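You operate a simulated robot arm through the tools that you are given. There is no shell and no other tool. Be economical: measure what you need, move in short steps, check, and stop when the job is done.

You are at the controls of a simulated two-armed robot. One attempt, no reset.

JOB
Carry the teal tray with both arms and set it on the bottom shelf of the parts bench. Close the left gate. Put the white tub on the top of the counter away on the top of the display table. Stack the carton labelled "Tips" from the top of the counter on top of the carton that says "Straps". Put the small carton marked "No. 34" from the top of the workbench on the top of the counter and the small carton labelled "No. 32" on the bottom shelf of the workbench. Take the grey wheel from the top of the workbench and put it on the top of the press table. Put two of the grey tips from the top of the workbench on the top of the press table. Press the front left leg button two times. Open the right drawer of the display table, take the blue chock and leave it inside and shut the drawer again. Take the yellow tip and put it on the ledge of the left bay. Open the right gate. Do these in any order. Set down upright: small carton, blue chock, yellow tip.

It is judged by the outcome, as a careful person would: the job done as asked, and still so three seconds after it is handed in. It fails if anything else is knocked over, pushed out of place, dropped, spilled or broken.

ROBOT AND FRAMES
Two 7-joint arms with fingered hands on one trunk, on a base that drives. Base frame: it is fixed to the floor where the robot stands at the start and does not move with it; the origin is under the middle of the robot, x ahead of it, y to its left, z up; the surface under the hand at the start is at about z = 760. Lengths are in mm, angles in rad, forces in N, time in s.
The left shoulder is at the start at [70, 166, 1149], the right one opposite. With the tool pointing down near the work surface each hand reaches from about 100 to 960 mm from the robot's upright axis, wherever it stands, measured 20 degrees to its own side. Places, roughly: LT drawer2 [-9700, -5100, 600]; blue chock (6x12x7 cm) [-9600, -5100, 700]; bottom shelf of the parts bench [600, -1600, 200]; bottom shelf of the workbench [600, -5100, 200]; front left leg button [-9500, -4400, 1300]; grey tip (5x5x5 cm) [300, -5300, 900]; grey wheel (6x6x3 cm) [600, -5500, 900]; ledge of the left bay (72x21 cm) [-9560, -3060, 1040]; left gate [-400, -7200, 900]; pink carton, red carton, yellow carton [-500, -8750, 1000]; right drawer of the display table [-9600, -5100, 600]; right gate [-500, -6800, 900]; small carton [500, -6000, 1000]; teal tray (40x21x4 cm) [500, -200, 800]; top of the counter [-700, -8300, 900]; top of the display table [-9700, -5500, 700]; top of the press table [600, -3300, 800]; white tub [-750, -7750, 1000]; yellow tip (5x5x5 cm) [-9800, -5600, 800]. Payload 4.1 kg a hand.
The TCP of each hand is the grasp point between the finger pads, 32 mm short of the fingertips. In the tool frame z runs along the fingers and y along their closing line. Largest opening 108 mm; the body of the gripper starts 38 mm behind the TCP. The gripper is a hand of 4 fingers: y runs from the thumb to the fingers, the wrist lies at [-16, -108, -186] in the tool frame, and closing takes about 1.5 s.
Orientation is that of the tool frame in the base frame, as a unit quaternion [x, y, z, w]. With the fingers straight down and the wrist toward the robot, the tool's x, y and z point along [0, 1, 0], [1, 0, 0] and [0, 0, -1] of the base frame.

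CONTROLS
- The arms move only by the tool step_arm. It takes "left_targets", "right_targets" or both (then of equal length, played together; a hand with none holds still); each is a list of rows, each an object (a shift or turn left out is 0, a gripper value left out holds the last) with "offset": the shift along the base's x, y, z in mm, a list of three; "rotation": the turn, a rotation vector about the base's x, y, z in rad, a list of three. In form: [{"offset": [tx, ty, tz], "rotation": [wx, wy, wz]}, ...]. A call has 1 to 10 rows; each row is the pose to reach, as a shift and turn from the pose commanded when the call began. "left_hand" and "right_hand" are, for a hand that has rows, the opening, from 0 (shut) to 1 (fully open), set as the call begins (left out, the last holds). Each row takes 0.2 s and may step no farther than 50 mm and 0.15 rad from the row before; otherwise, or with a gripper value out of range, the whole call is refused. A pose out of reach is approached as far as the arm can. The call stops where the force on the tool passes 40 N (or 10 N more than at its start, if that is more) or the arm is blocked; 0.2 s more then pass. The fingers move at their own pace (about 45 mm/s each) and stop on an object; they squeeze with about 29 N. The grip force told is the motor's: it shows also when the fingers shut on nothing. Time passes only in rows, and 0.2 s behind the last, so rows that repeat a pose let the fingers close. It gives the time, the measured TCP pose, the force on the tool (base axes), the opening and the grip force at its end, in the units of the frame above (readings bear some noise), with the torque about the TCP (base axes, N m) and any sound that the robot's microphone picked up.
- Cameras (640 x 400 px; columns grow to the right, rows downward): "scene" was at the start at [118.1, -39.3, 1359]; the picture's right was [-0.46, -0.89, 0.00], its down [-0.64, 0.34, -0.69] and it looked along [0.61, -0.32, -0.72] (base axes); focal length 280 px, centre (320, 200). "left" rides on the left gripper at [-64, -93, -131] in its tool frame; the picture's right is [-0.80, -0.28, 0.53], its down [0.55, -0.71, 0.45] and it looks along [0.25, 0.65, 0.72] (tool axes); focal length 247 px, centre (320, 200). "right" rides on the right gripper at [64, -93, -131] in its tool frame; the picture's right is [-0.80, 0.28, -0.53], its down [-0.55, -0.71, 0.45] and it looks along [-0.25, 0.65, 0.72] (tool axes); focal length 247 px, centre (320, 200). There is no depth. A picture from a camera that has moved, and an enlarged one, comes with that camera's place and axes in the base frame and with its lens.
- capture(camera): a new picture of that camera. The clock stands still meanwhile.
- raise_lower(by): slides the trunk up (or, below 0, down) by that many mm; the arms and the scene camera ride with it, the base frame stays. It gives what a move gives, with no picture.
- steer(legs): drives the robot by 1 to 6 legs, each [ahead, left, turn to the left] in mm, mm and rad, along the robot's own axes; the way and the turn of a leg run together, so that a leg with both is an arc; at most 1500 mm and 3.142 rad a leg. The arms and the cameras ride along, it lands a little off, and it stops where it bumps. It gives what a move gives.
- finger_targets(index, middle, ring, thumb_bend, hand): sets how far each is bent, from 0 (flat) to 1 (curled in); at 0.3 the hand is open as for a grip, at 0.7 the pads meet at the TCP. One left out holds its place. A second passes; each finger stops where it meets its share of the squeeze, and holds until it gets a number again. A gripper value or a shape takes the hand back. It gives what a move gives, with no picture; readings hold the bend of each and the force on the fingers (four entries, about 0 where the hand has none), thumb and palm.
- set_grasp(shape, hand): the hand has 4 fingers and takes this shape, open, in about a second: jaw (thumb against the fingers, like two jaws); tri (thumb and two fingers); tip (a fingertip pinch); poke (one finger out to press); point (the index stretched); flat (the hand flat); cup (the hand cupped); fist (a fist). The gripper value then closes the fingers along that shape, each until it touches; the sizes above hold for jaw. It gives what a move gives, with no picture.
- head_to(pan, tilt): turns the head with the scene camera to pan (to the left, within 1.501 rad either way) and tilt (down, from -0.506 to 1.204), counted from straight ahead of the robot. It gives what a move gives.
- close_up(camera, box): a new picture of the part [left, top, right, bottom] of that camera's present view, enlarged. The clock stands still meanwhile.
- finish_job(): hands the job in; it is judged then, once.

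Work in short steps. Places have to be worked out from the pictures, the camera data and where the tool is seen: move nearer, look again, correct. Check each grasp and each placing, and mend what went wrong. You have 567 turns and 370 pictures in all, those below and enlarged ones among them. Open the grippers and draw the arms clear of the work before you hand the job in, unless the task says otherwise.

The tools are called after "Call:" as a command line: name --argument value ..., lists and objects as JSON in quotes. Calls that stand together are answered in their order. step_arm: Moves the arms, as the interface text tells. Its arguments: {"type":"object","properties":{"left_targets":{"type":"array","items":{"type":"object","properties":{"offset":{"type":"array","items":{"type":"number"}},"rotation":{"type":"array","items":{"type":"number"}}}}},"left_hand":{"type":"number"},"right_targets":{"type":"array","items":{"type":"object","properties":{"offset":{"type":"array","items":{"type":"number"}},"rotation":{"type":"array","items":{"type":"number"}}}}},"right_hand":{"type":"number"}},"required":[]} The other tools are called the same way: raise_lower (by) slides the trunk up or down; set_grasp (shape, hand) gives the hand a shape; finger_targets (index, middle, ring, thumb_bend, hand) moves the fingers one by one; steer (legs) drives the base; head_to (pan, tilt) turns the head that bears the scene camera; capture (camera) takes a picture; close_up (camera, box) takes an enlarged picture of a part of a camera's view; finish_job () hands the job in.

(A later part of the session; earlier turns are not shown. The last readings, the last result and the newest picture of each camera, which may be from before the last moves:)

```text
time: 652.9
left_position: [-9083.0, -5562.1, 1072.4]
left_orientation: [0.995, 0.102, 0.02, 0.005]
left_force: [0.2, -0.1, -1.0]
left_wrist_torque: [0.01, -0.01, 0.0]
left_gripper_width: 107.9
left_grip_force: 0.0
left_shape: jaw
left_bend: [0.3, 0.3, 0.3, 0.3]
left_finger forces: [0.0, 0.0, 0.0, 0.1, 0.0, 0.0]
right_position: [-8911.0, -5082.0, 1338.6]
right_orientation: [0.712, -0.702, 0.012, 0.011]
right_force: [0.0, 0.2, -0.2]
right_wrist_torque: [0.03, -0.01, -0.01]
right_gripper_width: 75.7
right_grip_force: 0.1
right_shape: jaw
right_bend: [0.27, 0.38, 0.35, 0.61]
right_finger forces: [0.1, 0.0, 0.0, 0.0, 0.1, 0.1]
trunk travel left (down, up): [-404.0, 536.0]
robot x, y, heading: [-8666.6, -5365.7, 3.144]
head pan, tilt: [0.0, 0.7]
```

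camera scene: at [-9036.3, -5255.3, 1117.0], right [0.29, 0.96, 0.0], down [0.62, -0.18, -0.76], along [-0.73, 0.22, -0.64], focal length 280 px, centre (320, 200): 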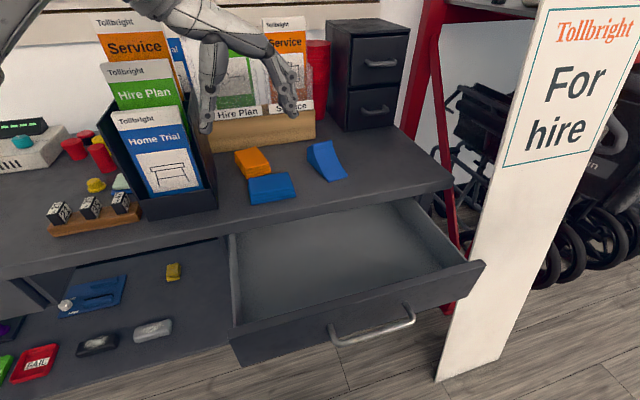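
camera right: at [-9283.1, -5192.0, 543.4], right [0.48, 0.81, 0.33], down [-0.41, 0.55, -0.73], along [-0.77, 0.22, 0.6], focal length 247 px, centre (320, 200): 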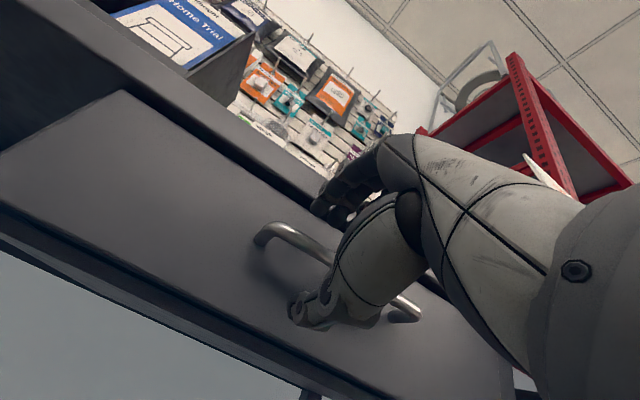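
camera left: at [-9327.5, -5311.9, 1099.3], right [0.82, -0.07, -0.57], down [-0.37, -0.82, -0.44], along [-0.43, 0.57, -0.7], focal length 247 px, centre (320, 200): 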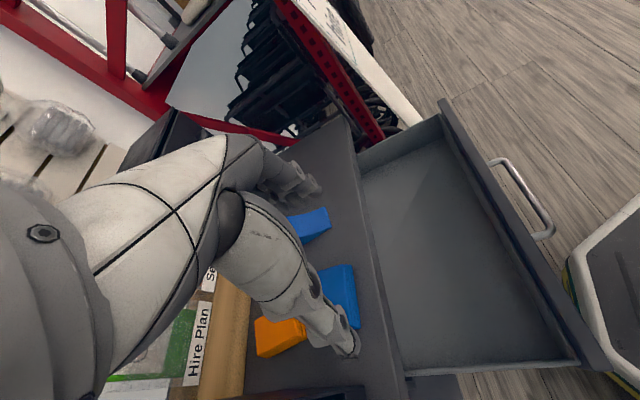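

Now I move to y≈-5000 and forward, watching the sign.

Call:
steer --legs '[[0, -360, 0], [200, 0, 0]]'

Call:
head_to --pan -0.5 --tilt 0.8

Call:
capture --camera "scene"

```text
time: 656.5
left_position: [-9284.9, -5191.1, 1072.4]
left_orientation: [0.995, 0.097, 0.02, 0.006]
left_force: [-0.4, 0.7, -0.5]
left_wrist_torque: [0.01, -0.06, 0.01]
left_gripper_width: 107.8
left_grip_force: 0.0
left_shape: jaw
left_bend: [0.3, 0.3, 0.3, 0.3]
left_finger forces: [0.0, 0.1, 0.0, 0.0, 0.0, 0.1]
right_position: [-9110.1, -4714.5, 1337.8]
right_orientation: [0.709, -0.705, 0.012, 0.011]
right_force: [0.1, -0.3, -0.1]
right_wrist_torque: [0.04, -0.03, -0.01]
right_gripper_width: 75.7
right_grip_force: 0.2
right_shape: jaw
right_bend: [0.27, 0.38, 0.35, 0.61]
right_finger forces: [0.1, 0.0, 0.0, 0.1, 0.0, 0.0]
trunk travel left (down, up): [-404.0, 536.0]
robot x, y, heading: [-8865.7, -4996.6, 3.139]
head pan, tilt: [0.0, 0.7]
```

```text
time: 657.4
left_position: [-9284.1, -5191.9, 1071.5]
left_orientation: [0.995, 0.096, 0.021, 0.006]
left_force: [-1.1, -0.1, -0.4]
left_wrist_torque: [0.02, 0.02, 0.02]
left_gripper_width: 107.8
left_grip_force: 0.0
left_shape: jaw
left_bend: [0.3, 0.3, 0.3, 0.3]
left_finger forces: [0.1, 0.1, 0.0, 0.0, 0.0, 0.0]
right_position: [-9109.0, -4716.4, 1338.0]
right_orientation: [0.71, -0.704, 0.012, 0.011]
right_force: [0.6, 0.8, 0.4]
right_wrist_torque: [-0.03, -0.01, -0.01]
right_gripper_width: 75.5
right_grip_force: 0.2
right_shape: jaw
right_bend: [0.27, 0.38, 0.35, 0.61]
right_finger forces: [0.0, 0.1, 0.0, 0.0, 0.0, 0.1]
trunk travel left (down, up): [-404.0, 536.0]
robot x, y, heading: [-8865.5, -4996.3, 3.138]
head pan, tilt: [-0.499, 0.799]
```

```text
118 pictures are left
camera scene: at [-8989.0, -4959.7, 1108.7], right [0.48, 0.87, 0.0], down [0.63, -0.35, -0.7], along [-0.61, 0.34, -0.72], focal length 280 px, centre (320, 200)
```

scene: 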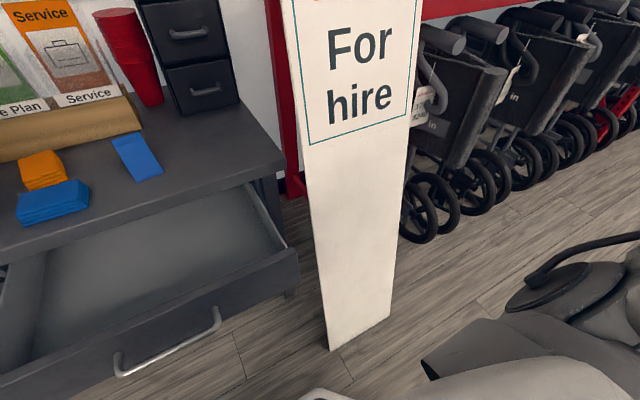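

Clear of the sign by >100 mm. I go forward 100 and reach the left hand above the chock.

Call:
steer --legs '[[105, 0, 0]]'

Call:
step_arm --left_targets '[{"offset": [-35, 18, -20]}, {"offset": [-70, 36, -40]}, {"offset": [-105, 54, -60]}, {"offset": [-140, 72, -75]}, {"offset": [-175, 90, -90]}, {"offset": [-210, 108, -105]}, {"offset": [-232, 122, -120]}]'

Call:
head_to --pan 0 --tilt 0.7

Call:
capture --camera "scene"

Call:
capture --camera "left"

```text
time: 658.6
left_position: [-9391.5, -5190.0, 1072.1]
left_orientation: [0.995, 0.097, 0.02, 0.006]
left_force: [0.1, -0.4, -0.3]
left_wrist_torque: [0.0, -0.03, 0.03]
left_gripper_width: 108.0
left_grip_force: 0.1
left_shape: jaw
left_bend: [0.3, 0.3, 0.3, 0.3]
left_finger forces: [0.0, 0.1, 0.1, 0.0, 0.1, 0.0]
right_position: [-9215.5, -4713.6, 1338.0]
right_orientation: [0.71, -0.704, 0.012, 0.011]
right_force: [-0.1, -0.7, -0.1]
right_wrist_torque: [-0.01, -0.01, 0.02]
right_gripper_width: 75.7
right_grip_force: 0.1
right_shape: jaw
right_bend: [0.27, 0.38, 0.35, 0.61]
right_finger forces: [0.0, 0.0, 0.0, 0.1, 0.0, 0.0]
trunk travel left (down, up): [-404.0, 536.0]
robot x, y, heading: [-8971.0, -4994.6, 3.132]
head pan, tilt: [-0.499, 0.799]
```

```text
time: 660.2
left_position: [-9624.1, -5067.9, 952.4]
left_orientation: [0.995, 0.097, 0.02, 0.006]
left_force: [-0.2, 0.5, 0.0]
left_wrist_torque: [-0.02, 0.01, 0.02]
left_gripper_width: 107.8
left_grip_force: 0.1
left_shape: jaw
left_bend: [0.3, 0.3, 0.3, 0.3]
left_finger forces: [0.0, 0.0, 0.0, 0.0, 0.1, 0.0]
right_position: [-9215.2, -4713.8, 1338.5]
right_orientation: [0.709, -0.705, 0.013, 0.011]
right_force: [0.8, 0.9, 0.1]
right_wrist_torque: [0.0, -0.02, 0.01]
right_gripper_width: 75.7
right_grip_force: 0.1
right_shape: jaw
right_bend: [0.27, 0.38, 0.35, 0.61]
right_finger forces: [0.1, 0.0, 0.0, 0.0, 0.0, 0.1]
trunk travel left (down, up): [-404.0, 536.0]
robot x, y, heading: [-8974.6, -4998.1, 3.136]
head pan, tilt: [-0.499, 0.799]
```

```text
time: 661.1
left_position: [-9623.5, -5067.3, 953.3]
left_orientation: [0.995, 0.097, 0.02, 0.005]
left_force: [-0.4, 0.7, -0.1]
left_wrist_torque: [0.01, -0.02, -0.05]
left_gripper_width: 108.1
left_grip_force: 0.0
left_shape: jaw
left_bend: [0.3, 0.3, 0.3, 0.3]
left_finger forces: [0.0, 0.0, 0.0, 0.0, 0.0, 0.1]
right_position: [-9215.1, -4714.3, 1338.4]
right_orientation: [0.709, -0.705, 0.012, 0.011]
right_force: [-1.0, 0.9, 0.8]
right_wrist_torque: [0.0, 0.0, 0.0]
right_gripper_width: 75.3
right_grip_force: 0.0
right_shape: jaw
right_bend: [0.27, 0.38, 0.35, 0.61]
right_finger forces: [0.1, 0.1, 0.0, 0.1, 0.0, 0.0]
trunk travel left (down, up): [-404.0, 536.0]
robot x, y, heading: [-8969.0, -4998.7, 3.135]
head pan, tilt: [0.0, 0.7]
```

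```text
117 pictures are left
camera scene: at [-9109.3, -4997.1, 1116.9], right [0.01, 1.0, 0.0], down [0.64, -0.01, -0.76], along [-0.76, 0.01, -0.64], focal length 280 px, centre (320, 200)
```

scene: 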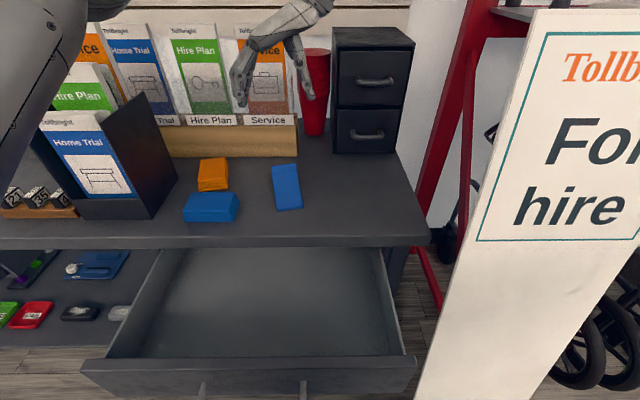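

```text
116 pictures are left
camera left: at [-9709.4, -4987.4, 1079.8], right [-0.81, 0.12, -0.57], down [0.42, 0.8, -0.44], along [0.4, -0.59, -0.7], focal length 247 px, centre (320, 200)
```

left: 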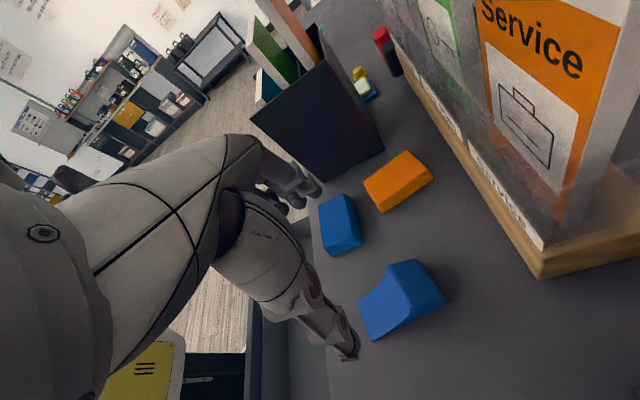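

Well positioned. I lower onto the chock and grip.

Call:
step_arm --left_targets '[{"offset": [2, 2, -45]}, {"offset": [2, 2, -90]}, {"offset": [2, 2, -135]}, {"offset": [2, 2, -165]}]' --left_hand 0.85

Call:
capture --camera "left"

Call:
close_up --camera "scene" --box '[180, 100, 380, 260]'

```text
time: 662.1
left_position: [-9621.3, -5065.7, 788.5]
left_orientation: [0.995, 0.097, 0.02, 0.006]
left_force: [0.1, -0.6, -0.2]
left_wrist_torque: [0.01, 0.01, 0.03]
left_gripper_width: 92.1
left_grip_force: 0.1
left_shape: jaw
left_bend: [0.26, 0.33, 0.31, 0.49]
left_finger forces: [0.0, 0.1, 0.0, 0.0, 0.0, 0.0]
right_position: [-9215.2, -4715.0, 1337.0]
right_orientation: [0.709, -0.705, 0.011, 0.012]
right_force: [-0.1, 0.1, 0.4]
right_wrist_torque: [-0.01, 0.02, -0.01]
right_gripper_width: 75.5
right_grip_force: 0.0
right_shape: jaw
right_bend: [0.27, 0.38, 0.35, 0.61]
right_finger forces: [0.0, 0.0, 0.0, 0.0, 0.0, 0.1]
trunk travel left (down, up): [-404.0, 536.0]
robot x, y, heading: [-8970.4, -5000.1, 3.13]
head pan, tilt: [0.0, 0.7]
```

```text
115 pictures are left
camera left: at [-9707.1, -4985.4, 914.6], right [-0.81, 0.12, -0.57], down [0.42, 0.8, -0.44], along [0.4, -0.59, -0.7], focal length 247 px, centre (320, 200)
```

left: 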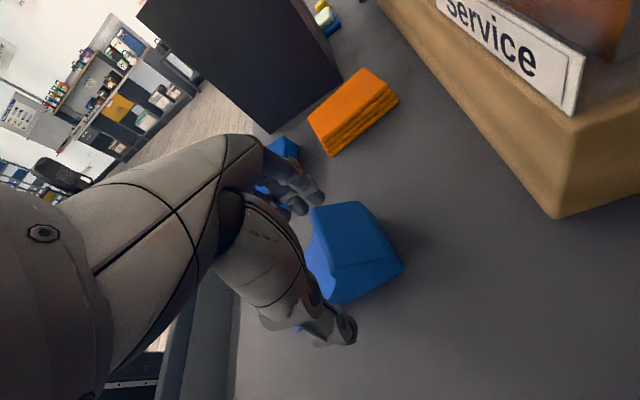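

```text
2.50 times, centred on (280, 180) of scene
camera zoom: at [-9109.7, -4997.3, 1116.9], right [0.01, 1.0, 0.0], down [0.64, -0.01, -0.76], along [-0.76, 0.01, -0.64], focal length 701 px, centre (420, 250)
```

zoom: 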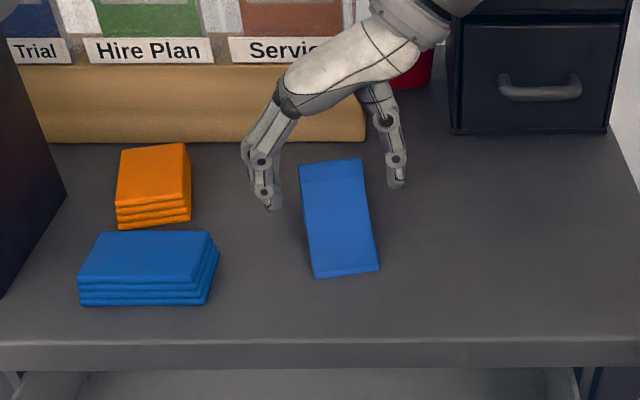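

Call:
step_arm --left_targets '[{"offset": [4, 0, -15]}, {"offset": [4, 0, -30]}]'

Call:
step_arm --left_targets '[{"offset": [0, 0, 0]}, {"offset": [0, 0, 0]}, {"offset": [0, 0, 0]}, {"offset": [0, 0, 0]}, {"offset": [0, 0, 0]}, {"offset": [0, 0, 0]}, {"offset": [0, 0, 0]}]' --left_hand 0.0

Call:
step_arm --left_targets '[{"offset": [0, 0, 40]}, {"offset": [0, 0, 80]}, {"offset": [0, 0, 120]}]'

Call:
capture --camera "left"

Call:
capture --camera "scene"

```text
time: 662.7
left_position: [-9616.6, -5066.6, 758.1]
left_orientation: [0.995, 0.098, 0.021, 0.005]
left_force: [0.0, -0.5, 0.2]
left_wrist_torque: [-0.03, 0.01, 0.04]
left_gripper_width: 92.1
left_grip_force: 0.0
left_shape: jaw
left_bend: [0.26, 0.33, 0.31, 0.49]
left_finger forces: [0.1, 0.1, 0.0, 0.0, 0.0, 0.0]
right_position: [-9214.2, -4714.1, 1337.6]
right_orientation: [0.709, -0.705, 0.013, 0.011]
right_force: [0.3, 0.2, 0.4]
right_wrist_torque: [-0.01, -0.02, -0.02]
right_gripper_width: 75.4
right_grip_force: 0.1
right_shape: jaw
right_bend: [0.27, 0.38, 0.35, 0.61]
right_finger forces: [0.0, 0.1, 0.0, 0.0, 0.0, 0.0]
trunk travel left (down, up): [-404.0, 536.0]
robot x, y, heading: [-8972.9, -4999.4, 3.133]
head pan, tilt: [0.0, 0.7]
```

```text
time: 664.3
left_position: [-9616.6, -5065.5, 757.1]
left_orientation: [0.995, 0.097, 0.022, 0.006]
left_force: [1.2, 0.5, 0.4]
left_wrist_torque: [0.05, -0.02, -0.01]
left_gripper_width: 50.8
left_grip_force: 29.1
left_shape: jaw
left_bend: [0.74, 0.45, 0.43, 0.72]
left_finger forces: [14.5, 8.1, 3.6, 0.0, 26.0, 0.1]
right_position: [-9214.6, -4714.2, 1338.4]
right_orientation: [0.71, -0.704, 0.012, 0.012]
right_force: [0.5, -0.7, 0.5]
right_wrist_torque: [0.03, 0.0, -0.01]
right_gripper_width: 75.5
right_grip_force: 0.1
right_shape: jaw
right_bend: [0.27, 0.38, 0.35, 0.61]
right_finger forces: [0.0, 0.1, 0.0, 0.0, 0.0, 0.0]
trunk travel left (down, up): [-404.0, 536.0]
robot x, y, heading: [-8974.4, -4994.2, 3.134]
head pan, tilt: [0.0, 0.7]
```

```text
time: 665.1
left_position: [-9615.0, -5064.8, 878.5]
left_orientation: [0.995, 0.097, 0.02, 0.006]
left_force: [-0.8, 0.4, -3.7]
left_wrist_torque: [0.0, 0.01, 0.03]
left_gripper_width: 50.6
left_grip_force: 28.6
left_shape: jaw
left_bend: [0.74, 0.45, 0.43, 0.72]
left_finger forces: [14.6, 8.2, 3.7, 0.1, 26.5, 0.0]
right_position: [-9212.5, -4713.7, 1338.8]
right_orientation: [0.709, -0.705, 0.012, 0.012]
right_force: [-0.3, -0.1, -0.7]
right_wrist_torque: [0.0, 0.03, -0.02]
right_gripper_width: 75.6
right_grip_force: 0.0
right_shape: jaw
right_bend: [0.27, 0.38, 0.35, 0.61]
right_finger forces: [0.0, 0.0, 0.2, 0.0, 0.0, 0.1]
trunk travel left (down, up): [-404.0, 536.0]
robot x, y, heading: [-8968.5, -4997.1, 3.131]
head pan, tilt: [0.0, 0.7]
```

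```text
113 pictures are left
camera left: at [-9701.7, -4983.6, 1005.5], right [-0.81, 0.12, -0.57], down [0.42, 0.8, -0.44], along [0.4, -0.59, -0.7], focal length 247 px, centre (320, 200)
```

left: 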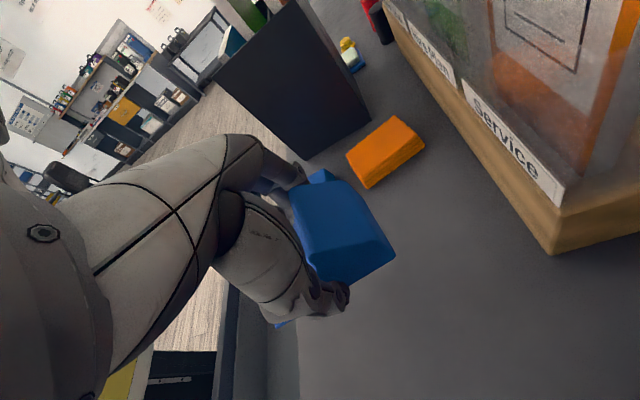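

```text
112 pictures are left
camera scene: at [-9108.2, -4996.7, 1117.0], right [0.01, 1.0, 0.0], down [0.64, -0.01, -0.77], along [-0.77, 0.01, -0.64], focal length 280 px, centre (320, 200)
```

scene: 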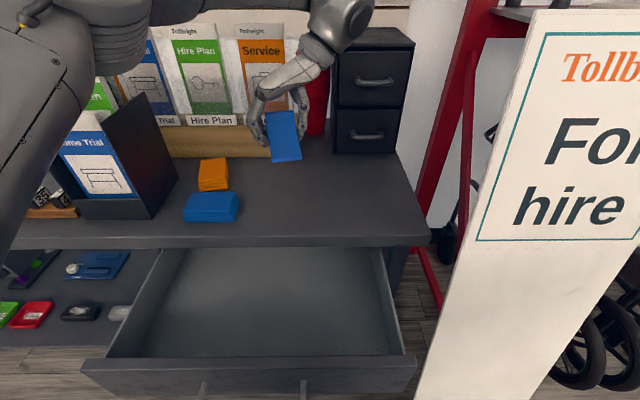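

Chock held upright. I carry it over the open drawer.

Call:
step_arm --left_targets '[{"offset": [40, 0, 0]}, {"offset": [80, -2, 0]}, {"offset": [120, -5, 0]}, {"offset": [160, -8, 0]}, {"offset": [200, -12, 0]}, {"offset": [234, -15, 0]}]'

Call:
raise_lower --by -90

Call:
capture --camera "scene"

Call:
capture --camera "left"

```text
time: 666.5
left_position: [-9381.6, -5081.1, 878.2]
left_orientation: [0.995, 0.097, 0.021, 0.005]
left_force: [-0.5, -0.3, -3.8]
left_wrist_torque: [0.01, -0.03, -0.03]
left_gripper_width: 50.3
left_grip_force: 29.3
left_shape: jaw
left_bend: [0.74, 0.45, 0.43, 0.72]
left_finger forces: [14.6, 8.1, 3.6, 0.1, 26.2, 0.1]
right_position: [-9214.8, -4713.9, 1339.9]
right_orientation: [0.709, -0.705, 0.012, 0.012]
right_force: [0.5, 0.0, -0.2]
right_wrist_torque: [0.04, 0.0, 0.01]
right_gripper_width: 75.6
right_grip_force: 0.0
right_shape: jaw
right_bend: [0.27, 0.38, 0.35, 0.61]
right_finger forces: [0.0, 0.0, 0.1, 0.0, 0.0, 0.1]
trunk travel left (down, up): [-404.0, 536.0]
robot x, y, heading: [-8971.9, -4996.9, 3.138]
head pan, tilt: [0.0, 0.7]
```

```text
time: 667.7
left_position: [-9382.5, -5081.0, 788.3]
left_orientation: [0.995, 0.097, 0.02, 0.005]
left_force: [-0.2, -1.0, -3.8]
left_wrist_torque: [0.01, -0.01, 0.0]
left_gripper_width: 50.5
left_grip_force: 28.9
left_shape: jaw
left_bend: [0.74, 0.45, 0.43, 0.72]
left_finger forces: [14.5, 8.1, 3.6, 0.1, 26.2, 0.1]
right_position: [-9215.0, -4714.0, 1248.6]
right_orientation: [0.709, -0.705, 0.013, 0.011]
right_force: [1.1, -0.2, -1.0]
right_wrist_torque: [-0.01, 0.0, 0.0]
right_gripper_width: 75.7
right_grip_force: 0.0
right_shape: jaw
right_bend: [0.27, 0.38, 0.35, 0.61]
right_finger forces: [0.0, 0.0, 0.0, 0.0, 0.0, 0.0]
trunk travel left (down, up): [-314.0, 626.0]
robot x, y, heading: [-8969.0, -4998.3, 3.135]
head pan, tilt: [0.0, 0.7]
```

```text
111 pictures are left
camera scene: at [-9109.3, -4997.3, 1026.9], right [0.01, 1.0, 0.0], down [0.64, -0.01, -0.76], along [-0.76, 0.01, -0.64], focal length 280 px, centre (320, 200)
```

scene: 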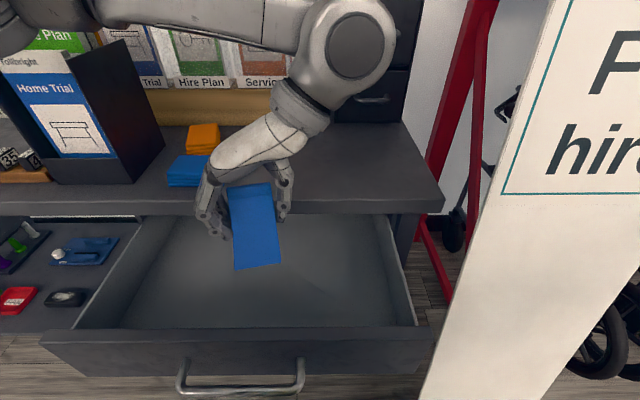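

```text
110 pictures are left
camera left: at [-9469.3, -5000.1, 914.2], right [-0.81, 0.12, -0.57], down [0.42, 0.8, -0.44], along [0.4, -0.59, -0.7], focal length 247 px, centre (320, 200)
```

left: 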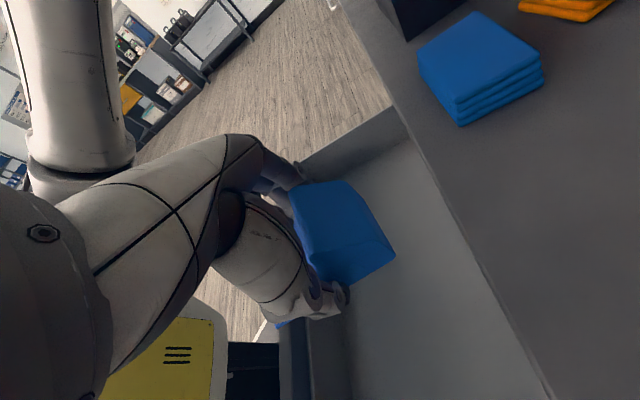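

Alignment is good. I lower into the drawer until contact.

Call:
step_arm --left_targets '[{"offset": [0, 0, -40]}, {"offset": [0, 0, -80]}, {"offset": [0, 0, -110]}, {"offset": [0, 0, -125]}]'

Call:
step_arm --left_targets '[{"offset": [0, 0, -4]}, {"offset": [0, 0, -8]}, {"offset": [0, 0, -12]}, {"offset": [0, 0, -16]}, {"offset": [0, 0, -20]}, {"offset": [0, 0, -24]}, {"offset": [0, 0, -28]}, {"offset": [0, 0, -32]}, {"offset": [0, 0, -36]}, {"offset": [0, 0, -40]}]'

Call:
capture --camera "scene"

```text
time: 668.7
left_position: [-9383.9, -5081.8, 661.3]
left_orientation: [0.995, 0.097, 0.02, 0.005]
left_force: [0.0, 0.0, -4.2]
left_wrist_torque: [-0.02, -0.03, 0.0]
left_gripper_width: 50.8
left_grip_force: 29.1
left_shape: jaw
left_bend: [0.74, 0.45, 0.43, 0.72]
left_finger forces: [14.5, 8.1, 3.7, 0.1, 26.2, 0.0]
right_position: [-9214.8, -4715.5, 1247.9]
right_orientation: [0.709, -0.705, 0.013, 0.011]
right_force: [-0.9, 0.0, -0.1]
right_wrist_torque: [0.02, -0.01, -0.01]
right_gripper_width: 75.6
right_grip_force: 0.1
right_shape: jaw
right_bend: [0.27, 0.38, 0.35, 0.61]
right_finger forces: [0.0, 0.0, 0.0, 0.0, 0.1, 0.1]
trunk travel left (down, up): [-314.0, 626.0]
robot x, y, heading: [-8972.3, -4996.3, 3.134]
head pan, tilt: [0.0, 0.7]
```

```text
time: 670.9
left_position: [-9383.0, -5081.0, 622.0]
left_orientation: [0.995, 0.097, 0.021, 0.006]
left_force: [0.0, -0.5, -3.4]
left_wrist_torque: [-0.01, -0.03, 0.01]
left_gripper_width: 50.5
left_grip_force: 28.8
left_shape: jaw
left_bend: [0.74, 0.45, 0.43, 0.72]
left_finger forces: [14.5, 8.1, 3.6, 0.0, 26.2, 0.0]
right_position: [-9214.8, -4713.9, 1248.6]
right_orientation: [0.709, -0.705, 0.012, 0.01]
right_force: [-0.3, -0.1, 0.0]
right_wrist_torque: [0.03, 0.02, 0.0]
right_gripper_width: 75.4
right_grip_force: 0.1
right_shape: jaw
right_bend: [0.27, 0.38, 0.35, 0.61]
right_finger forces: [0.0, 0.0, 0.1, 0.0, 0.0, 0.1]
trunk travel left (down, up): [-314.0, 626.0]
robot x, y, heading: [-8972.6, -4996.4, 3.133]
head pan, tilt: [0.0, 0.7]
```

```text
109 pictures are left
camera scene: at [-9109.5, -4997.3, 1026.9], right [0.01, 1.0, 0.0], down [0.64, -0.01, -0.76], along [-0.76, 0.01, -0.64], focal length 280 px, centre (320, 200)
```

scene: 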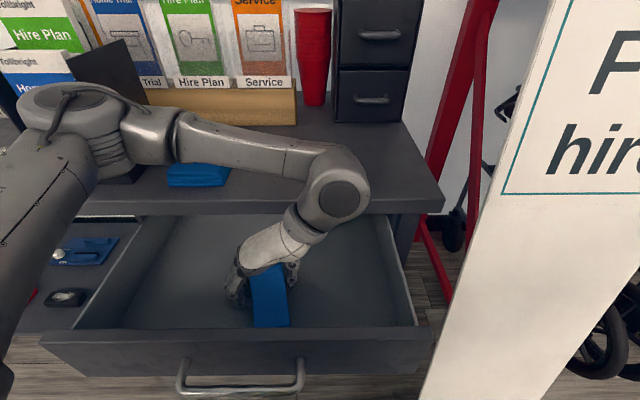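

Call:
step_arm --left_targets '[{"offset": [0, 0, -4]}, {"offset": [0, 0, -8]}, {"offset": [0, 0, -12]}, {"offset": [0, 0, -16]}, {"offset": [0, 0, -20]}, {"offset": [0, 0, -24]}, {"offset": [0, 0, -28]}, {"offset": [0, 0, -32]}]'

Call:
capture --camera "scene"

```text
time: 672.0
left_position: [-9382.1, -5081.1, 611.1]
left_orientation: [0.995, 0.097, 0.018, 0.006]
left_force: [2.7, 0.2, 30.7]
left_wrist_torque: [-0.07, -0.21, -0.05]
left_gripper_width: 52.8
left_grip_force: 28.9
left_shape: jaw
left_bend: [0.74, 0.45, 0.42, 0.72]
left_finger forces: [17.5, 9.6, 4.2, 0.1, 30.7, 0.0]
right_position: [-9212.9, -4713.3, 1249.1]
right_orientation: [0.71, -0.704, 0.012, 0.012]
right_force: [-0.3, -0.3, 0.3]
right_wrist_torque: [-0.01, -0.03, 0.0]
right_gripper_width: 75.6
right_grip_force: 0.2
right_shape: jaw
right_bend: [0.27, 0.38, 0.35, 0.61]
right_finger forces: [0.1, 0.1, 0.1, 0.0, 0.0, 0.0]
trunk travel left (down, up): [-314.0, 626.0]
robot x, y, heading: [-8971.2, -5000.9, 3.134]
head pan, tilt: [0.0, 0.7]
stopped in row 5 (left hand): the force on the tool passed its limit at 45 N (the readings are from after the stop); the commanded pose is now the measured one
```

```text
108 pictures are left
camera scene: at [-9107.7, -4996.9, 1027.5], right [0.01, 1.0, 0.0], down [0.64, -0.01, -0.77], along [-0.77, 0.01, -0.64], focal length 280 px, centre (320, 200)
```

scene: 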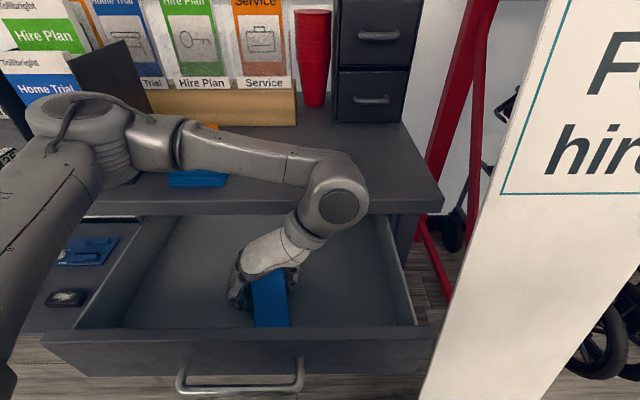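

Contact with the drawer floor. I release and rise straight up.

Call:
step_arm --left_targets '[{"offset": [0, 0, 2]}, {"offset": [0, 0, 2]}, {"offset": [0, 0, 2]}, {"offset": [0, 0, 2]}, {"offset": [0, 0, 2]}]' --left_hand 0.75

Call:
step_arm --left_targets '[{"offset": [0, 0, 35]}, {"offset": [0, 0, 80]}, {"offset": [0, 0, 125]}, {"offset": [0, 0, 170]}, {"offset": [0, 0, 215]}, {"offset": [0, 0, 260]}]'

Call:
raise_lower --by 100

Call:
steer --legs '[[-300, 0, 0]]'

Call:
capture --camera "scene"

```text
time: 673.2
left_position: [-9384.3, -5081.9, 610.6]
left_orientation: [0.995, 0.096, 0.019, 0.006]
left_force: [0.0, 0.5, 0.5]
left_wrist_torque: [0.01, 0.01, -0.01]
left_gripper_width: 80.6
left_grip_force: 0.1
left_shape: jaw
left_bend: [0.26, 0.36, 0.34, 0.58]
left_finger forces: [0.0, 0.1, 0.0, 0.1, 0.1, 0.0]
right_position: [-9214.1, -4714.1, 1248.5]
right_orientation: [0.71, -0.704, 0.012, 0.011]
right_force: [0.5, -0.1, 0.0]
right_wrist_torque: [0.04, 0.02, -0.03]
right_gripper_width: 75.5
right_grip_force: 0.1
right_shape: jaw
right_bend: [0.27, 0.38, 0.35, 0.61]
right_finger forces: [0.0, 0.1, 0.0, 0.1, 0.1, 0.1]
trunk travel left (down, up): [-314.0, 626.0]
robot x, y, heading: [-8970.1, -4999.2, 3.132]
head pan, tilt: [0.0, 0.7]
```

```text
time: 674.6
left_position: [-9382.3, -5081.0, 871.2]
left_orientation: [0.995, 0.097, 0.019, 0.006]
left_force: [0.3, -0.5, 0.5]
left_wrist_torque: [-0.01, 0.02, 0.0]
left_gripper_width: 80.7
left_grip_force: 0.2
left_shape: jaw
left_bend: [0.26, 0.36, 0.34, 0.58]
left_finger forces: [0.0, 0.0, 0.0, 0.0, 0.1, 0.1]
right_position: [-9212.2, -4713.5, 1248.8]
right_orientation: [0.71, -0.704, 0.012, 0.011]
right_force: [0.2, 0.4, -0.5]
right_wrist_torque: [0.0, -0.01, 0.06]
right_gripper_width: 75.6
right_grip_force: 0.1
right_shape: jaw
right_bend: [0.27, 0.38, 0.35, 0.61]
right_finger forces: [0.0, 0.0, 0.0, 0.0, 0.0, 0.0]
trunk travel left (down, up): [-314.0, 626.0]
robot x, y, heading: [-8970.4, -4997.2, 3.132]
head pan, tilt: [0.0, 0.7]
```

```text
time: 675.9
left_position: [-9383.4, -5081.0, 971.8]
left_orientation: [0.995, 0.097, 0.019, 0.007]
left_force: [0.1, -0.2, -0.7]
left_wrist_torque: [0.02, 0.01, -0.04]
left_gripper_width: 80.9
left_grip_force: 0.1
left_shape: jaw
left_bend: [0.26, 0.36, 0.34, 0.58]
left_finger forces: [0.1, 0.0, 0.0, 0.1, 0.0, 0.2]
right_position: [-9214.4, -4714.7, 1348.2]
right_orientation: [0.71, -0.704, 0.013, 0.012]
right_force: [-0.3, 0.0, 0.1]
right_wrist_torque: [0.04, 0.01, 0.01]
right_gripper_width: 75.2
right_grip_force: 0.1
right_shape: jaw
right_bend: [0.27, 0.38, 0.35, 0.61]
right_finger forces: [0.0, 0.0, 0.0, 0.0, 0.0, 0.0]
trunk travel left (down, up): [-414.0, 526.0]
robot x, y, heading: [-8973.1, -4995.5, 3.134]
head pan, tilt: [0.0, 0.7]
```

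```text
time: 677.9
left_position: [-9084.0, -5083.1, 971.4]
left_orientation: [0.995, 0.096, 0.019, 0.006]
left_force: [0.0, 0.6, -0.2]
left_wrist_torque: [-0.01, -0.02, -0.01]
left_gripper_width: 80.4
left_grip_force: 0.1
left_shape: jaw
left_bend: [0.26, 0.36, 0.34, 0.58]
left_finger forces: [0.0, 0.0, 0.1, 0.1, 0.1, 0.0]
right_position: [-8913.6, -4716.7, 1348.7]
right_orientation: [0.709, -0.705, 0.012, 0.012]
right_force: [0.6, 0.6, -0.2]
right_wrist_torque: [-0.01, 0.02, 0.0]
right_gripper_width: 75.6
right_grip_force: 0.0
right_shape: jaw
right_bend: [0.27, 0.38, 0.35, 0.61]
right_finger forces: [0.0, 0.1, 0.0, 0.1, 0.0, 0.0]
trunk travel left (down, up): [-414.0, 526.0]
robot x, y, heading: [-8672.4, -5001.9, 3.131]
head pan, tilt: [0.0, 0.7]
```

```text
107 pictures are left
camera scene: at [-8808.7, -4999.8, 1127.0], right [0.01, 1.0, 0.0], down [0.64, -0.01, -0.77], along [-0.77, 0.01, -0.64], focal length 280 px, centre (320, 200)
```

scene: 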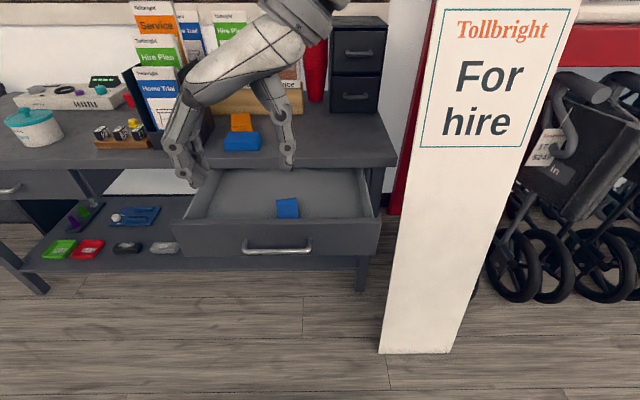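

The chock rests in the drawer. Now I close the left hand, lower it in front of the drawer, and push it shut by driving forward.

Call:
step_arm --left_targets '[{"offset": [0, -5, -40]}, {"offset": [0, -10, -85]}, {"offset": [0, -15, -130]}, {"offset": [0, -15, -175]}, {"offset": [0, -15, -220]}, {"offset": [0, -15, -265]}, {"offset": [0, -15, -305]}, {"offset": [0, -15, -325]}]' --left_hand 0.0

Call:
capture --camera "scene"

```text
time: 679.7
left_position: [-9084.3, -5099.6, 644.8]
left_orientation: [0.995, 0.098, 0.018, 0.007]
left_force: [0.4, 0.1, 0.2]
left_wrist_torque: [0.02, -0.02, -0.02]
left_gripper_width: 0.0
left_grip_force: 28.9
left_shape: jaw
left_bend: [0.7, 0.7, 0.7, 0.49]
left_finger forces: [0.0, 0.1, 0.0, 0.0, 0.1, 0.1]
right_position: [-8914.5, -4716.0, 1348.5]
right_orientation: [0.71, -0.704, 0.012, 0.011]
right_force: [0.0, 0.0, 0.4]
right_wrist_torque: [0.01, -0.02, -0.01]
right_gripper_width: 75.5
right_grip_force: 0.1
right_shape: jaw
right_bend: [0.27, 0.38, 0.35, 0.61]
right_finger forces: [0.0, 0.0, 0.1, 0.0, 0.0, 0.0]
trunk travel left (down, up): [-414.0, 526.0]
robot x, y, heading: [-8668.6, -4998.8, 3.132]
head pan, tilt: [0.0, 0.7]
```

```text
106 pictures are left
camera scene: at [-8809.6, -4999.8, 1126.9], right [0.01, 1.0, 0.0], down [0.64, -0.01, -0.76], along [-0.76, 0.01, -0.64], focal length 280 px, centre (320, 200)
```

scene: 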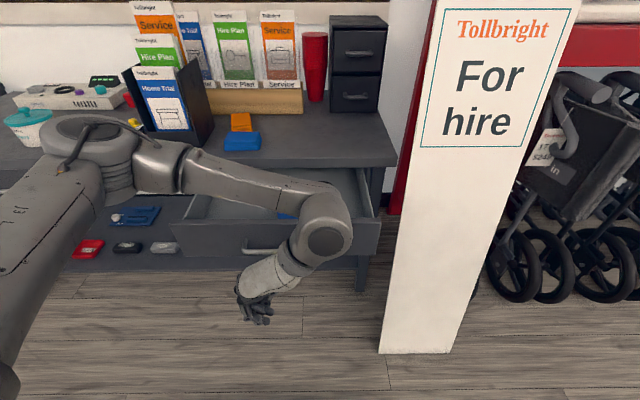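

Call:
steer --legs '[[230, 0, 0]]'

Call:
capture --camera "scene"

```text
time: 681.5
left_position: [-9315.0, -5096.0, 644.3]
left_orientation: [0.995, 0.097, 0.02, 0.005]
left_force: [-0.3, 0.4, 0.4]
left_wrist_torque: [-0.02, 0.0, -0.01]
left_gripper_width: 0.0
left_grip_force: 29.2
left_shape: jaw
left_bend: [0.7, 0.7, 0.7, 0.49]
left_finger forces: [0.0, 0.0, 0.0, 0.0, 0.0, 0.1]
right_position: [-9143.9, -4713.7, 1348.3]
right_orientation: [0.709, -0.705, 0.013, 0.011]
right_force: [-0.5, -0.9, 0.0]
right_wrist_torque: [0.0, -0.01, -0.01]
right_gripper_width: 75.7
right_grip_force: 0.0
right_shape: jaw
right_bend: [0.27, 0.38, 0.35, 0.61]
right_finger forces: [0.1, 0.0, 0.0, 0.1, 0.1, 0.0]
trunk travel left (down, up): [-414.0, 526.0]
robot x, y, heading: [-8902.5, -4998.0, 3.133]
head pan, tilt: [0.0, 0.7]
```

```text
105 pictures are left
camera scene: at [-9039.7, -4997.2, 1126.8], right [0.01, 1.0, 0.0], down [0.65, -0.01, -0.76], along [-0.76, 0.01, -0.65], focal length 280 px, centre (320, 200)
```

scene: 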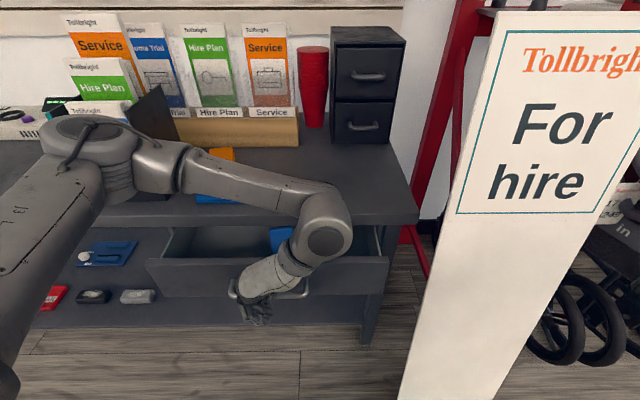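

It is sliding in. I continue 75 mm more, then press home.

Call:
steer --legs '[[72, 0, 0]]'

Call:
step_arm --left_targets '[{"offset": [-5, 0, 0]}, {"offset": [-10, 0, 0]}, {"offset": [-15, 0, 0]}, {"offset": [-20, 0, 0]}, {"offset": [-25, 0, 0]}]'

Call:
capture --camera "scene"

```text
time: 682.5
left_position: [-9387.4, -5095.9, 644.9]
left_orientation: [0.995, 0.097, 0.019, 0.006]
left_force: [-0.5, 0.4, -0.3]
left_wrist_torque: [0.0, -0.03, 0.04]
left_gripper_width: 0.0
left_grip_force: 28.8
left_shape: jaw
left_bend: [0.7, 0.7, 0.7, 0.49]
left_finger forces: [0.0, 0.0, 0.0, 0.0, 0.0, 0.0]
right_position: [-9217.5, -4713.0, 1348.0]
right_orientation: [0.708, -0.706, 0.013, 0.011]
right_force: [-0.3, -0.6, -0.4]
right_wrist_torque: [0.02, -0.04, 0.02]
right_gripper_width: 75.4
right_grip_force: 0.0
right_shape: jaw
right_bend: [0.27, 0.37, 0.35, 0.61]
right_finger forces: [0.0, 0.1, 0.0, 0.1, 0.0, 0.0]
trunk travel left (down, up): [-414.0, 526.0]
robot x, y, heading: [-8972.9, -4999.2, 3.135]
head pan, tilt: [0.0, 0.7]
```

```text
time: 683.7
left_position: [-9412.7, -5096.4, 646.3]
left_orientation: [0.995, 0.096, 0.019, 0.007]
left_force: [2.1, 0.2, 0.2]
left_wrist_torque: [-0.03, 0.0, 0.0]
left_gripper_width: 0.3
left_grip_force: 28.7
left_shape: jaw
left_bend: [0.7, 0.7, 0.7, 0.49]
left_finger forces: [0.0, 0.0, 0.0, 0.0, 0.0, 0.0]
right_position: [-9215.3, -4713.2, 1347.3]
right_orientation: [0.708, -0.706, 0.013, 0.01]
right_force: [0.1, -0.3, 0.3]
right_wrist_torque: [-0.01, 0.03, 0.03]
right_gripper_width: 75.6
right_grip_force: 0.1
right_shape: jaw
right_bend: [0.27, 0.38, 0.35, 0.61]
right_finger forces: [0.1, 0.0, 0.0, 0.0, 0.0, 0.0]
trunk travel left (down, up): [-414.0, 526.0]
robot x, y, heading: [-8971.1, -4998.7, 3.131]
head pan, tilt: [0.0, 0.7]
```

```text
104 pictures are left
camera scene: at [-9111.0, -4996.4, 1126.9], right [0.01, 1.0, 0.0], down [0.64, -0.01, -0.76], along [-0.76, 0.01, -0.64], focal length 280 px, centre (320, 200)
```

scene: 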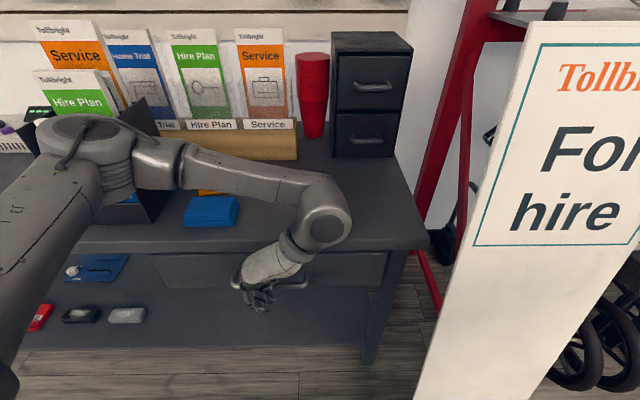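

Call:
step_arm --left_targets '[{"offset": [-6, 0, 0]}, {"offset": [-12, 0, 0]}, {"offset": [-18, 0, 0]}, {"offset": [-24, 0, 0]}, {"offset": [-30, 0, 0]}]'

Call:
close_up --camera "scene" --box '[130, 200, 430, 330]'

```text
time: 684.8
left_position: [-9430.1, -5095.0, 644.6]
left_orientation: [0.995, 0.093, 0.028, 0.007]
left_force: [25.3, -0.3, 5.1]
left_wrist_torque: [-0.06, -0.38, 0.29]
left_gripper_width: 0.0
left_grip_force: 29.3
left_shape: jaw
left_bend: [0.7, 0.7, 0.7, 0.49]
left_finger forces: [0.6, 0.1, 0.0, 0.1, 0.0, 0.0]
right_position: [-9214.3, -4713.2, 1348.8]
right_orientation: [0.709, -0.705, 0.012, 0.011]
right_force: [-0.3, 0.7, -0.1]
right_wrist_torque: [-0.02, -0.05, -0.01]
right_gripper_width: 75.5
right_grip_force: 0.0
right_shape: jaw
right_bend: [0.27, 0.37, 0.35, 0.61]
right_finger forces: [0.0, 0.0, 0.1, 0.0, 0.0, 0.0]
trunk travel left (down, up): [-414.0, 526.0]
robot x, y, heading: [-8973.5, -4995.5, 3.13]
head pan, tilt: [0.0, 0.7]
stopped in row 5 (left hand): the force on the tool passed its limit at 46 N (the readings are from after the stop); the commanded pose is now the measured one
```

```text
2.13 times, centred on (280, 265) of scene
camera zoom: at [-9108.8, -4996.5, 1127.2], right [0.01, 1.0, 0.0], down [0.64, -0.01, -0.77], along [-0.77, 0.01, -0.64], focal length 598 px, centre (405, 61)
```

zoom: 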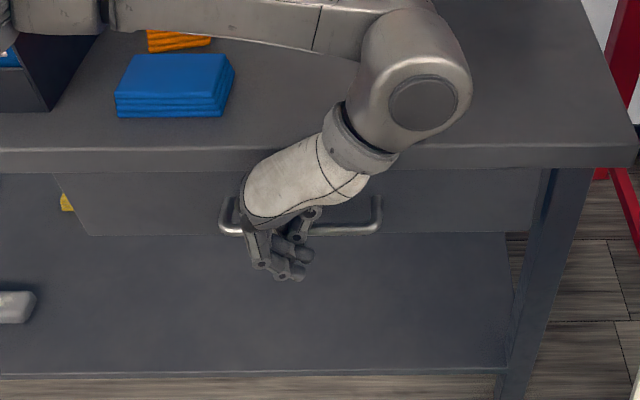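

Solid stop — the drawer is shut. I withdraw and check.

Call:
step_arm --left_targets '[{"offset": [30, 0, 0]}, {"offset": [70, 0, 0]}]'

Call:
steer --legs '[[-350, 0, 0]]'

Call:
step_arm --left_targets '[{"offset": [0, -20, 40]}, {"offset": [0, -40, 80]}, {"offset": [0, -60, 120]}, {"offset": [0, -80, 160]}, {"offset": [0, -100, 200]}, {"offset": [0, -120, 240]}, {"offset": [0, -130, 280]}, {"offset": [0, -140, 320]}]'

Call:
head_to --pan 0.1 --tilt 0.65

Call:
capture --camera "scene"

```text
time: 685.4
left_position: [-9364.5, -5093.3, 644.4]
left_orientation: [0.995, 0.094, 0.025, 0.006]
left_force: [0.3, -0.5, -0.2]
left_wrist_torque: [0.01, 0.02, -0.01]
left_gripper_width: 0.0
left_grip_force: 28.8
left_shape: jaw
left_bend: [0.7, 0.7, 0.7, 0.49]
left_finger forces: [0.0, 0.0, 0.1, 0.0, 0.0, 0.0]
right_position: [-9215.0, -4711.9, 1349.7]
right_orientation: [0.709, -0.705, 0.013, 0.012]
right_force: [-0.1, 0.2, 0.6]
right_wrist_torque: [-0.01, 0.04, 0.01]
right_gripper_width: 75.3
right_grip_force: 0.0
right_shape: jaw
right_bend: [0.27, 0.38, 0.35, 0.61]
right_finger forces: [0.0, 0.0, 0.1, 0.1, 0.0, 0.1]
trunk travel left (down, up): [-414.0, 526.0]
robot x, y, heading: [-8973.8, -4993.0, 3.129]
head pan, tilt: [0.0, 0.7]
```

```text
time: 687.6
left_position: [-9015.3, -5098.3, 644.1]
left_orientation: [0.995, 0.095, 0.023, 0.006]
left_force: [0.7, -1.0, -0.6]
left_wrist_torque: [0.0, 0.02, -0.02]
left_gripper_width: 0.0
left_grip_force: 28.7
left_shape: jaw
left_bend: [0.7, 0.7, 0.7, 0.49]
left_finger forces: [0.0, 0.1, 0.0, 0.0, 0.1, 0.0]
right_position: [-8865.6, -4717.2, 1347.8]
right_orientation: [0.708, -0.706, 0.012, 0.012]
right_force: [1.0, 0.3, 0.0]
right_wrist_torque: [-0.03, 0.0, 0.03]
right_gripper_width: 75.5
right_grip_force: 0.1
right_shape: jaw
right_bend: [0.27, 0.38, 0.35, 0.61]
right_finger forces: [0.0, 0.1, 0.0, 0.1, 0.0, 0.0]
trunk travel left (down, up): [-414.0, 526.0]
robot x, y, heading: [-8624.1, -4997.8, 3.135]
head pan, tilt: [0.0, 0.7]
```

```text
time: 689.5
left_position: [-9012.7, -5237.2, 964.5]
left_orientation: [0.995, 0.094, 0.024, 0.006]
left_force: [1.5, -0.8, -0.3]
left_wrist_torque: [-0.04, -0.03, -0.04]
left_gripper_width: 0.0
left_grip_force: 29.7
left_shape: jaw
left_bend: [0.7, 0.7, 0.7, 0.49]
left_finger forces: [0.0, 0.1, 0.0, 0.1, 0.0, 0.0]
right_position: [-8865.3, -4716.0, 1349.0]
right_orientation: [0.709, -0.705, 0.012, 0.012]
right_force: [1.1, -0.9, 0.2]
right_wrist_torque: [0.01, 0.03, -0.02]
right_gripper_width: 75.7
right_grip_force: 0.0
right_shape: jaw
right_bend: [0.27, 0.38, 0.35, 0.61]
right_finger forces: [0.0, 0.0, 0.1, 0.0, 0.0, 0.0]
trunk travel left (down, up): [-414.0, 526.0]
robot x, y, heading: [-8621.0, -4999.1, 3.132]
head pan, tilt: [0.0, 0.7]
```

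```text
time: 690.1
left_position: [-9015.0, -5238.2, 964.3]
left_orientation: [0.995, 0.094, 0.024, 0.006]
left_force: [-0.5, 0.1, -0.4]
left_wrist_torque: [0.04, 0.02, -0.02]
left_gripper_width: 0.1
left_grip_force: 29.0
left_shape: jaw
left_bend: [0.7, 0.7, 0.7, 0.49]
left_finger forces: [0.0, 0.0, 0.0, 0.0, 0.0, 0.0]
right_position: [-8866.5, -4717.1, 1348.6]
right_orientation: [0.709, -0.705, 0.013, 0.011]
right_force: [-0.9, -0.5, -0.4]
right_wrist_torque: [0.01, 0.02, -0.02]
right_gripper_width: 75.4
right_grip_force: 0.0
right_shape: jaw
right_bend: [0.27, 0.38, 0.35, 0.61]
right_finger forces: [0.1, 0.1, 0.0, 0.0, 0.0, 0.0]
trunk travel left (down, up): [-414.0, 526.0]
robot x, y, heading: [-8622.0, -4999.9, 3.135]
head pan, tilt: [0.099, 0.649]
```

```text
102 pictures are left
camera scene: at [-8763.6, -5008.7, 1131.2], right [-0.09, 1.0, 0.0], down [0.6, 0.05, -0.8], along [-0.79, -0.07, -0.61], focal length 280 px, centre (320, 200)
```

scene: 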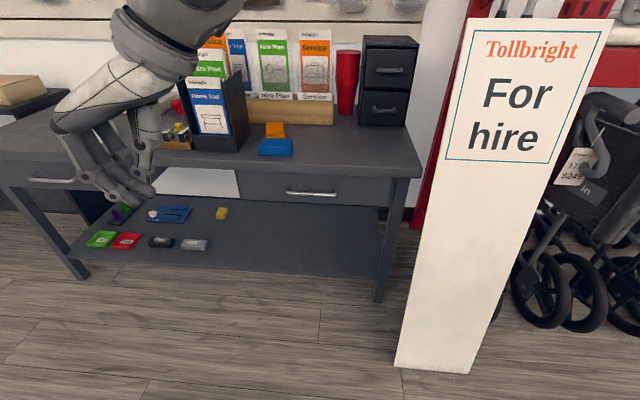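

The drawer is shut. Now the yellow tip: it stands among others at ≈[-9846,-5613]. I move in front of it and look closely.

Call:
steer --legs '[[0, 440, 0], [380, 0, 0.008]]'

Call:
head_to --pan 0.25 --tilt 0.6

Call:
capture --camera "scene"

Call:
close_up --camera "scene" --box '[240, 110, 400, 230]'

```text
time: 694.8
left_position: [-9396.0, -5679.4, 963.5]
left_orientation: [0.995, 0.1, 0.025, 0.005]
left_force: [0.3, -0.3, -0.1]
left_wrist_torque: [0.02, -0.02, -0.03]
left_gripper_width: 0.0
left_grip_force: 28.9
left_shape: jaw
left_bend: [0.7, 0.7, 0.7, 0.49]
left_finger forces: [0.0, 0.0, 0.1, 0.1, 0.0, 0.0]
right_position: [-9254.2, -5156.9, 1348.8]
right_orientation: [0.713, -0.701, 0.012, 0.01]
right_force: [0.5, 0.2, 0.1]
right_wrist_torque: [0.0, -0.01, 0.03]
right_gripper_width: 75.5
right_grip_force: 0.0
right_shape: jaw
right_bend: [0.27, 0.38, 0.35, 0.61]
right_finger forces: [0.2, 0.0, 0.0, 0.0, 0.1, 0.0]
trunk travel left (down, up): [-414.0, 526.0]
robot x, y, heading: [-9006.1, -5440.8, -3.145]
head pan, tilt: [0.099, 0.649]
```

```text
time: 695.5
left_position: [-9395.7, -5679.2, 964.5]
left_orientation: [0.995, 0.1, 0.026, 0.006]
left_force: [-0.6, 0.0, -0.5]
left_wrist_torque: [-0.02, 0.01, 0.01]
left_gripper_width: 0.0
left_grip_force: 28.9
left_shape: jaw
left_bend: [0.7, 0.7, 0.7, 0.49]
left_finger forces: [0.1, 0.1, 0.0, 0.0, 0.0, 0.0]
right_position: [-9253.4, -5157.2, 1349.0]
right_orientation: [0.712, -0.701, 0.013, 0.011]
right_force: [0.4, -0.6, -0.2]
right_wrist_torque: [-0.03, 0.01, -0.03]
right_gripper_width: 75.4
right_grip_force: 0.1
right_shape: jaw
right_bend: [0.27, 0.38, 0.35, 0.61]
right_finger forces: [0.0, 0.0, 0.0, 0.1, 0.0, 0.1]
trunk travel left (down, up): [-414.0, 526.0]
robot x, y, heading: [-9009.7, -5437.6, -3.144]
head pan, tilt: [0.25, 0.6]
```

```text
101 pictures are left
camera scene: at [-9145.6, -5461.1, 1135.5], right [-0.25, 0.97, 0.0], down [0.55, 0.14, -0.82], along [-0.8, -0.2, -0.57], focal length 280 px, centre (320, 200)
```

scene: 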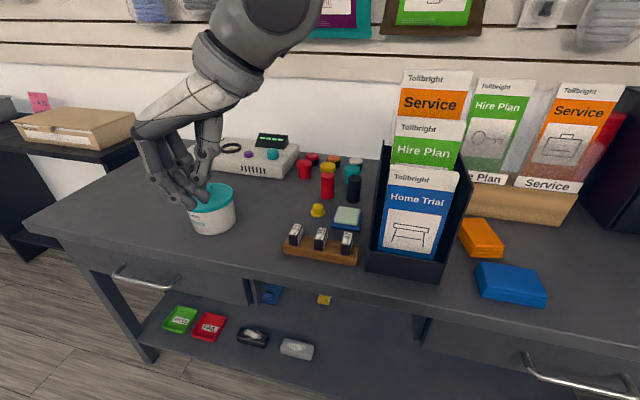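

```text
3.33 times, centred on (320, 170) of scene
camera zoom: at [-9145.6, -5461.1, 1135.5], right [-0.25, 0.97, 0.0], down [0.55, 0.14, -0.82], along [-0.8, -0.2, -0.57], focal length 935 px, centre (320, 300)
```

zoom: 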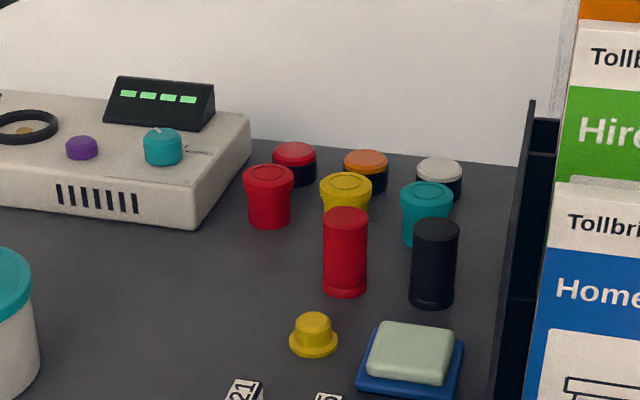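

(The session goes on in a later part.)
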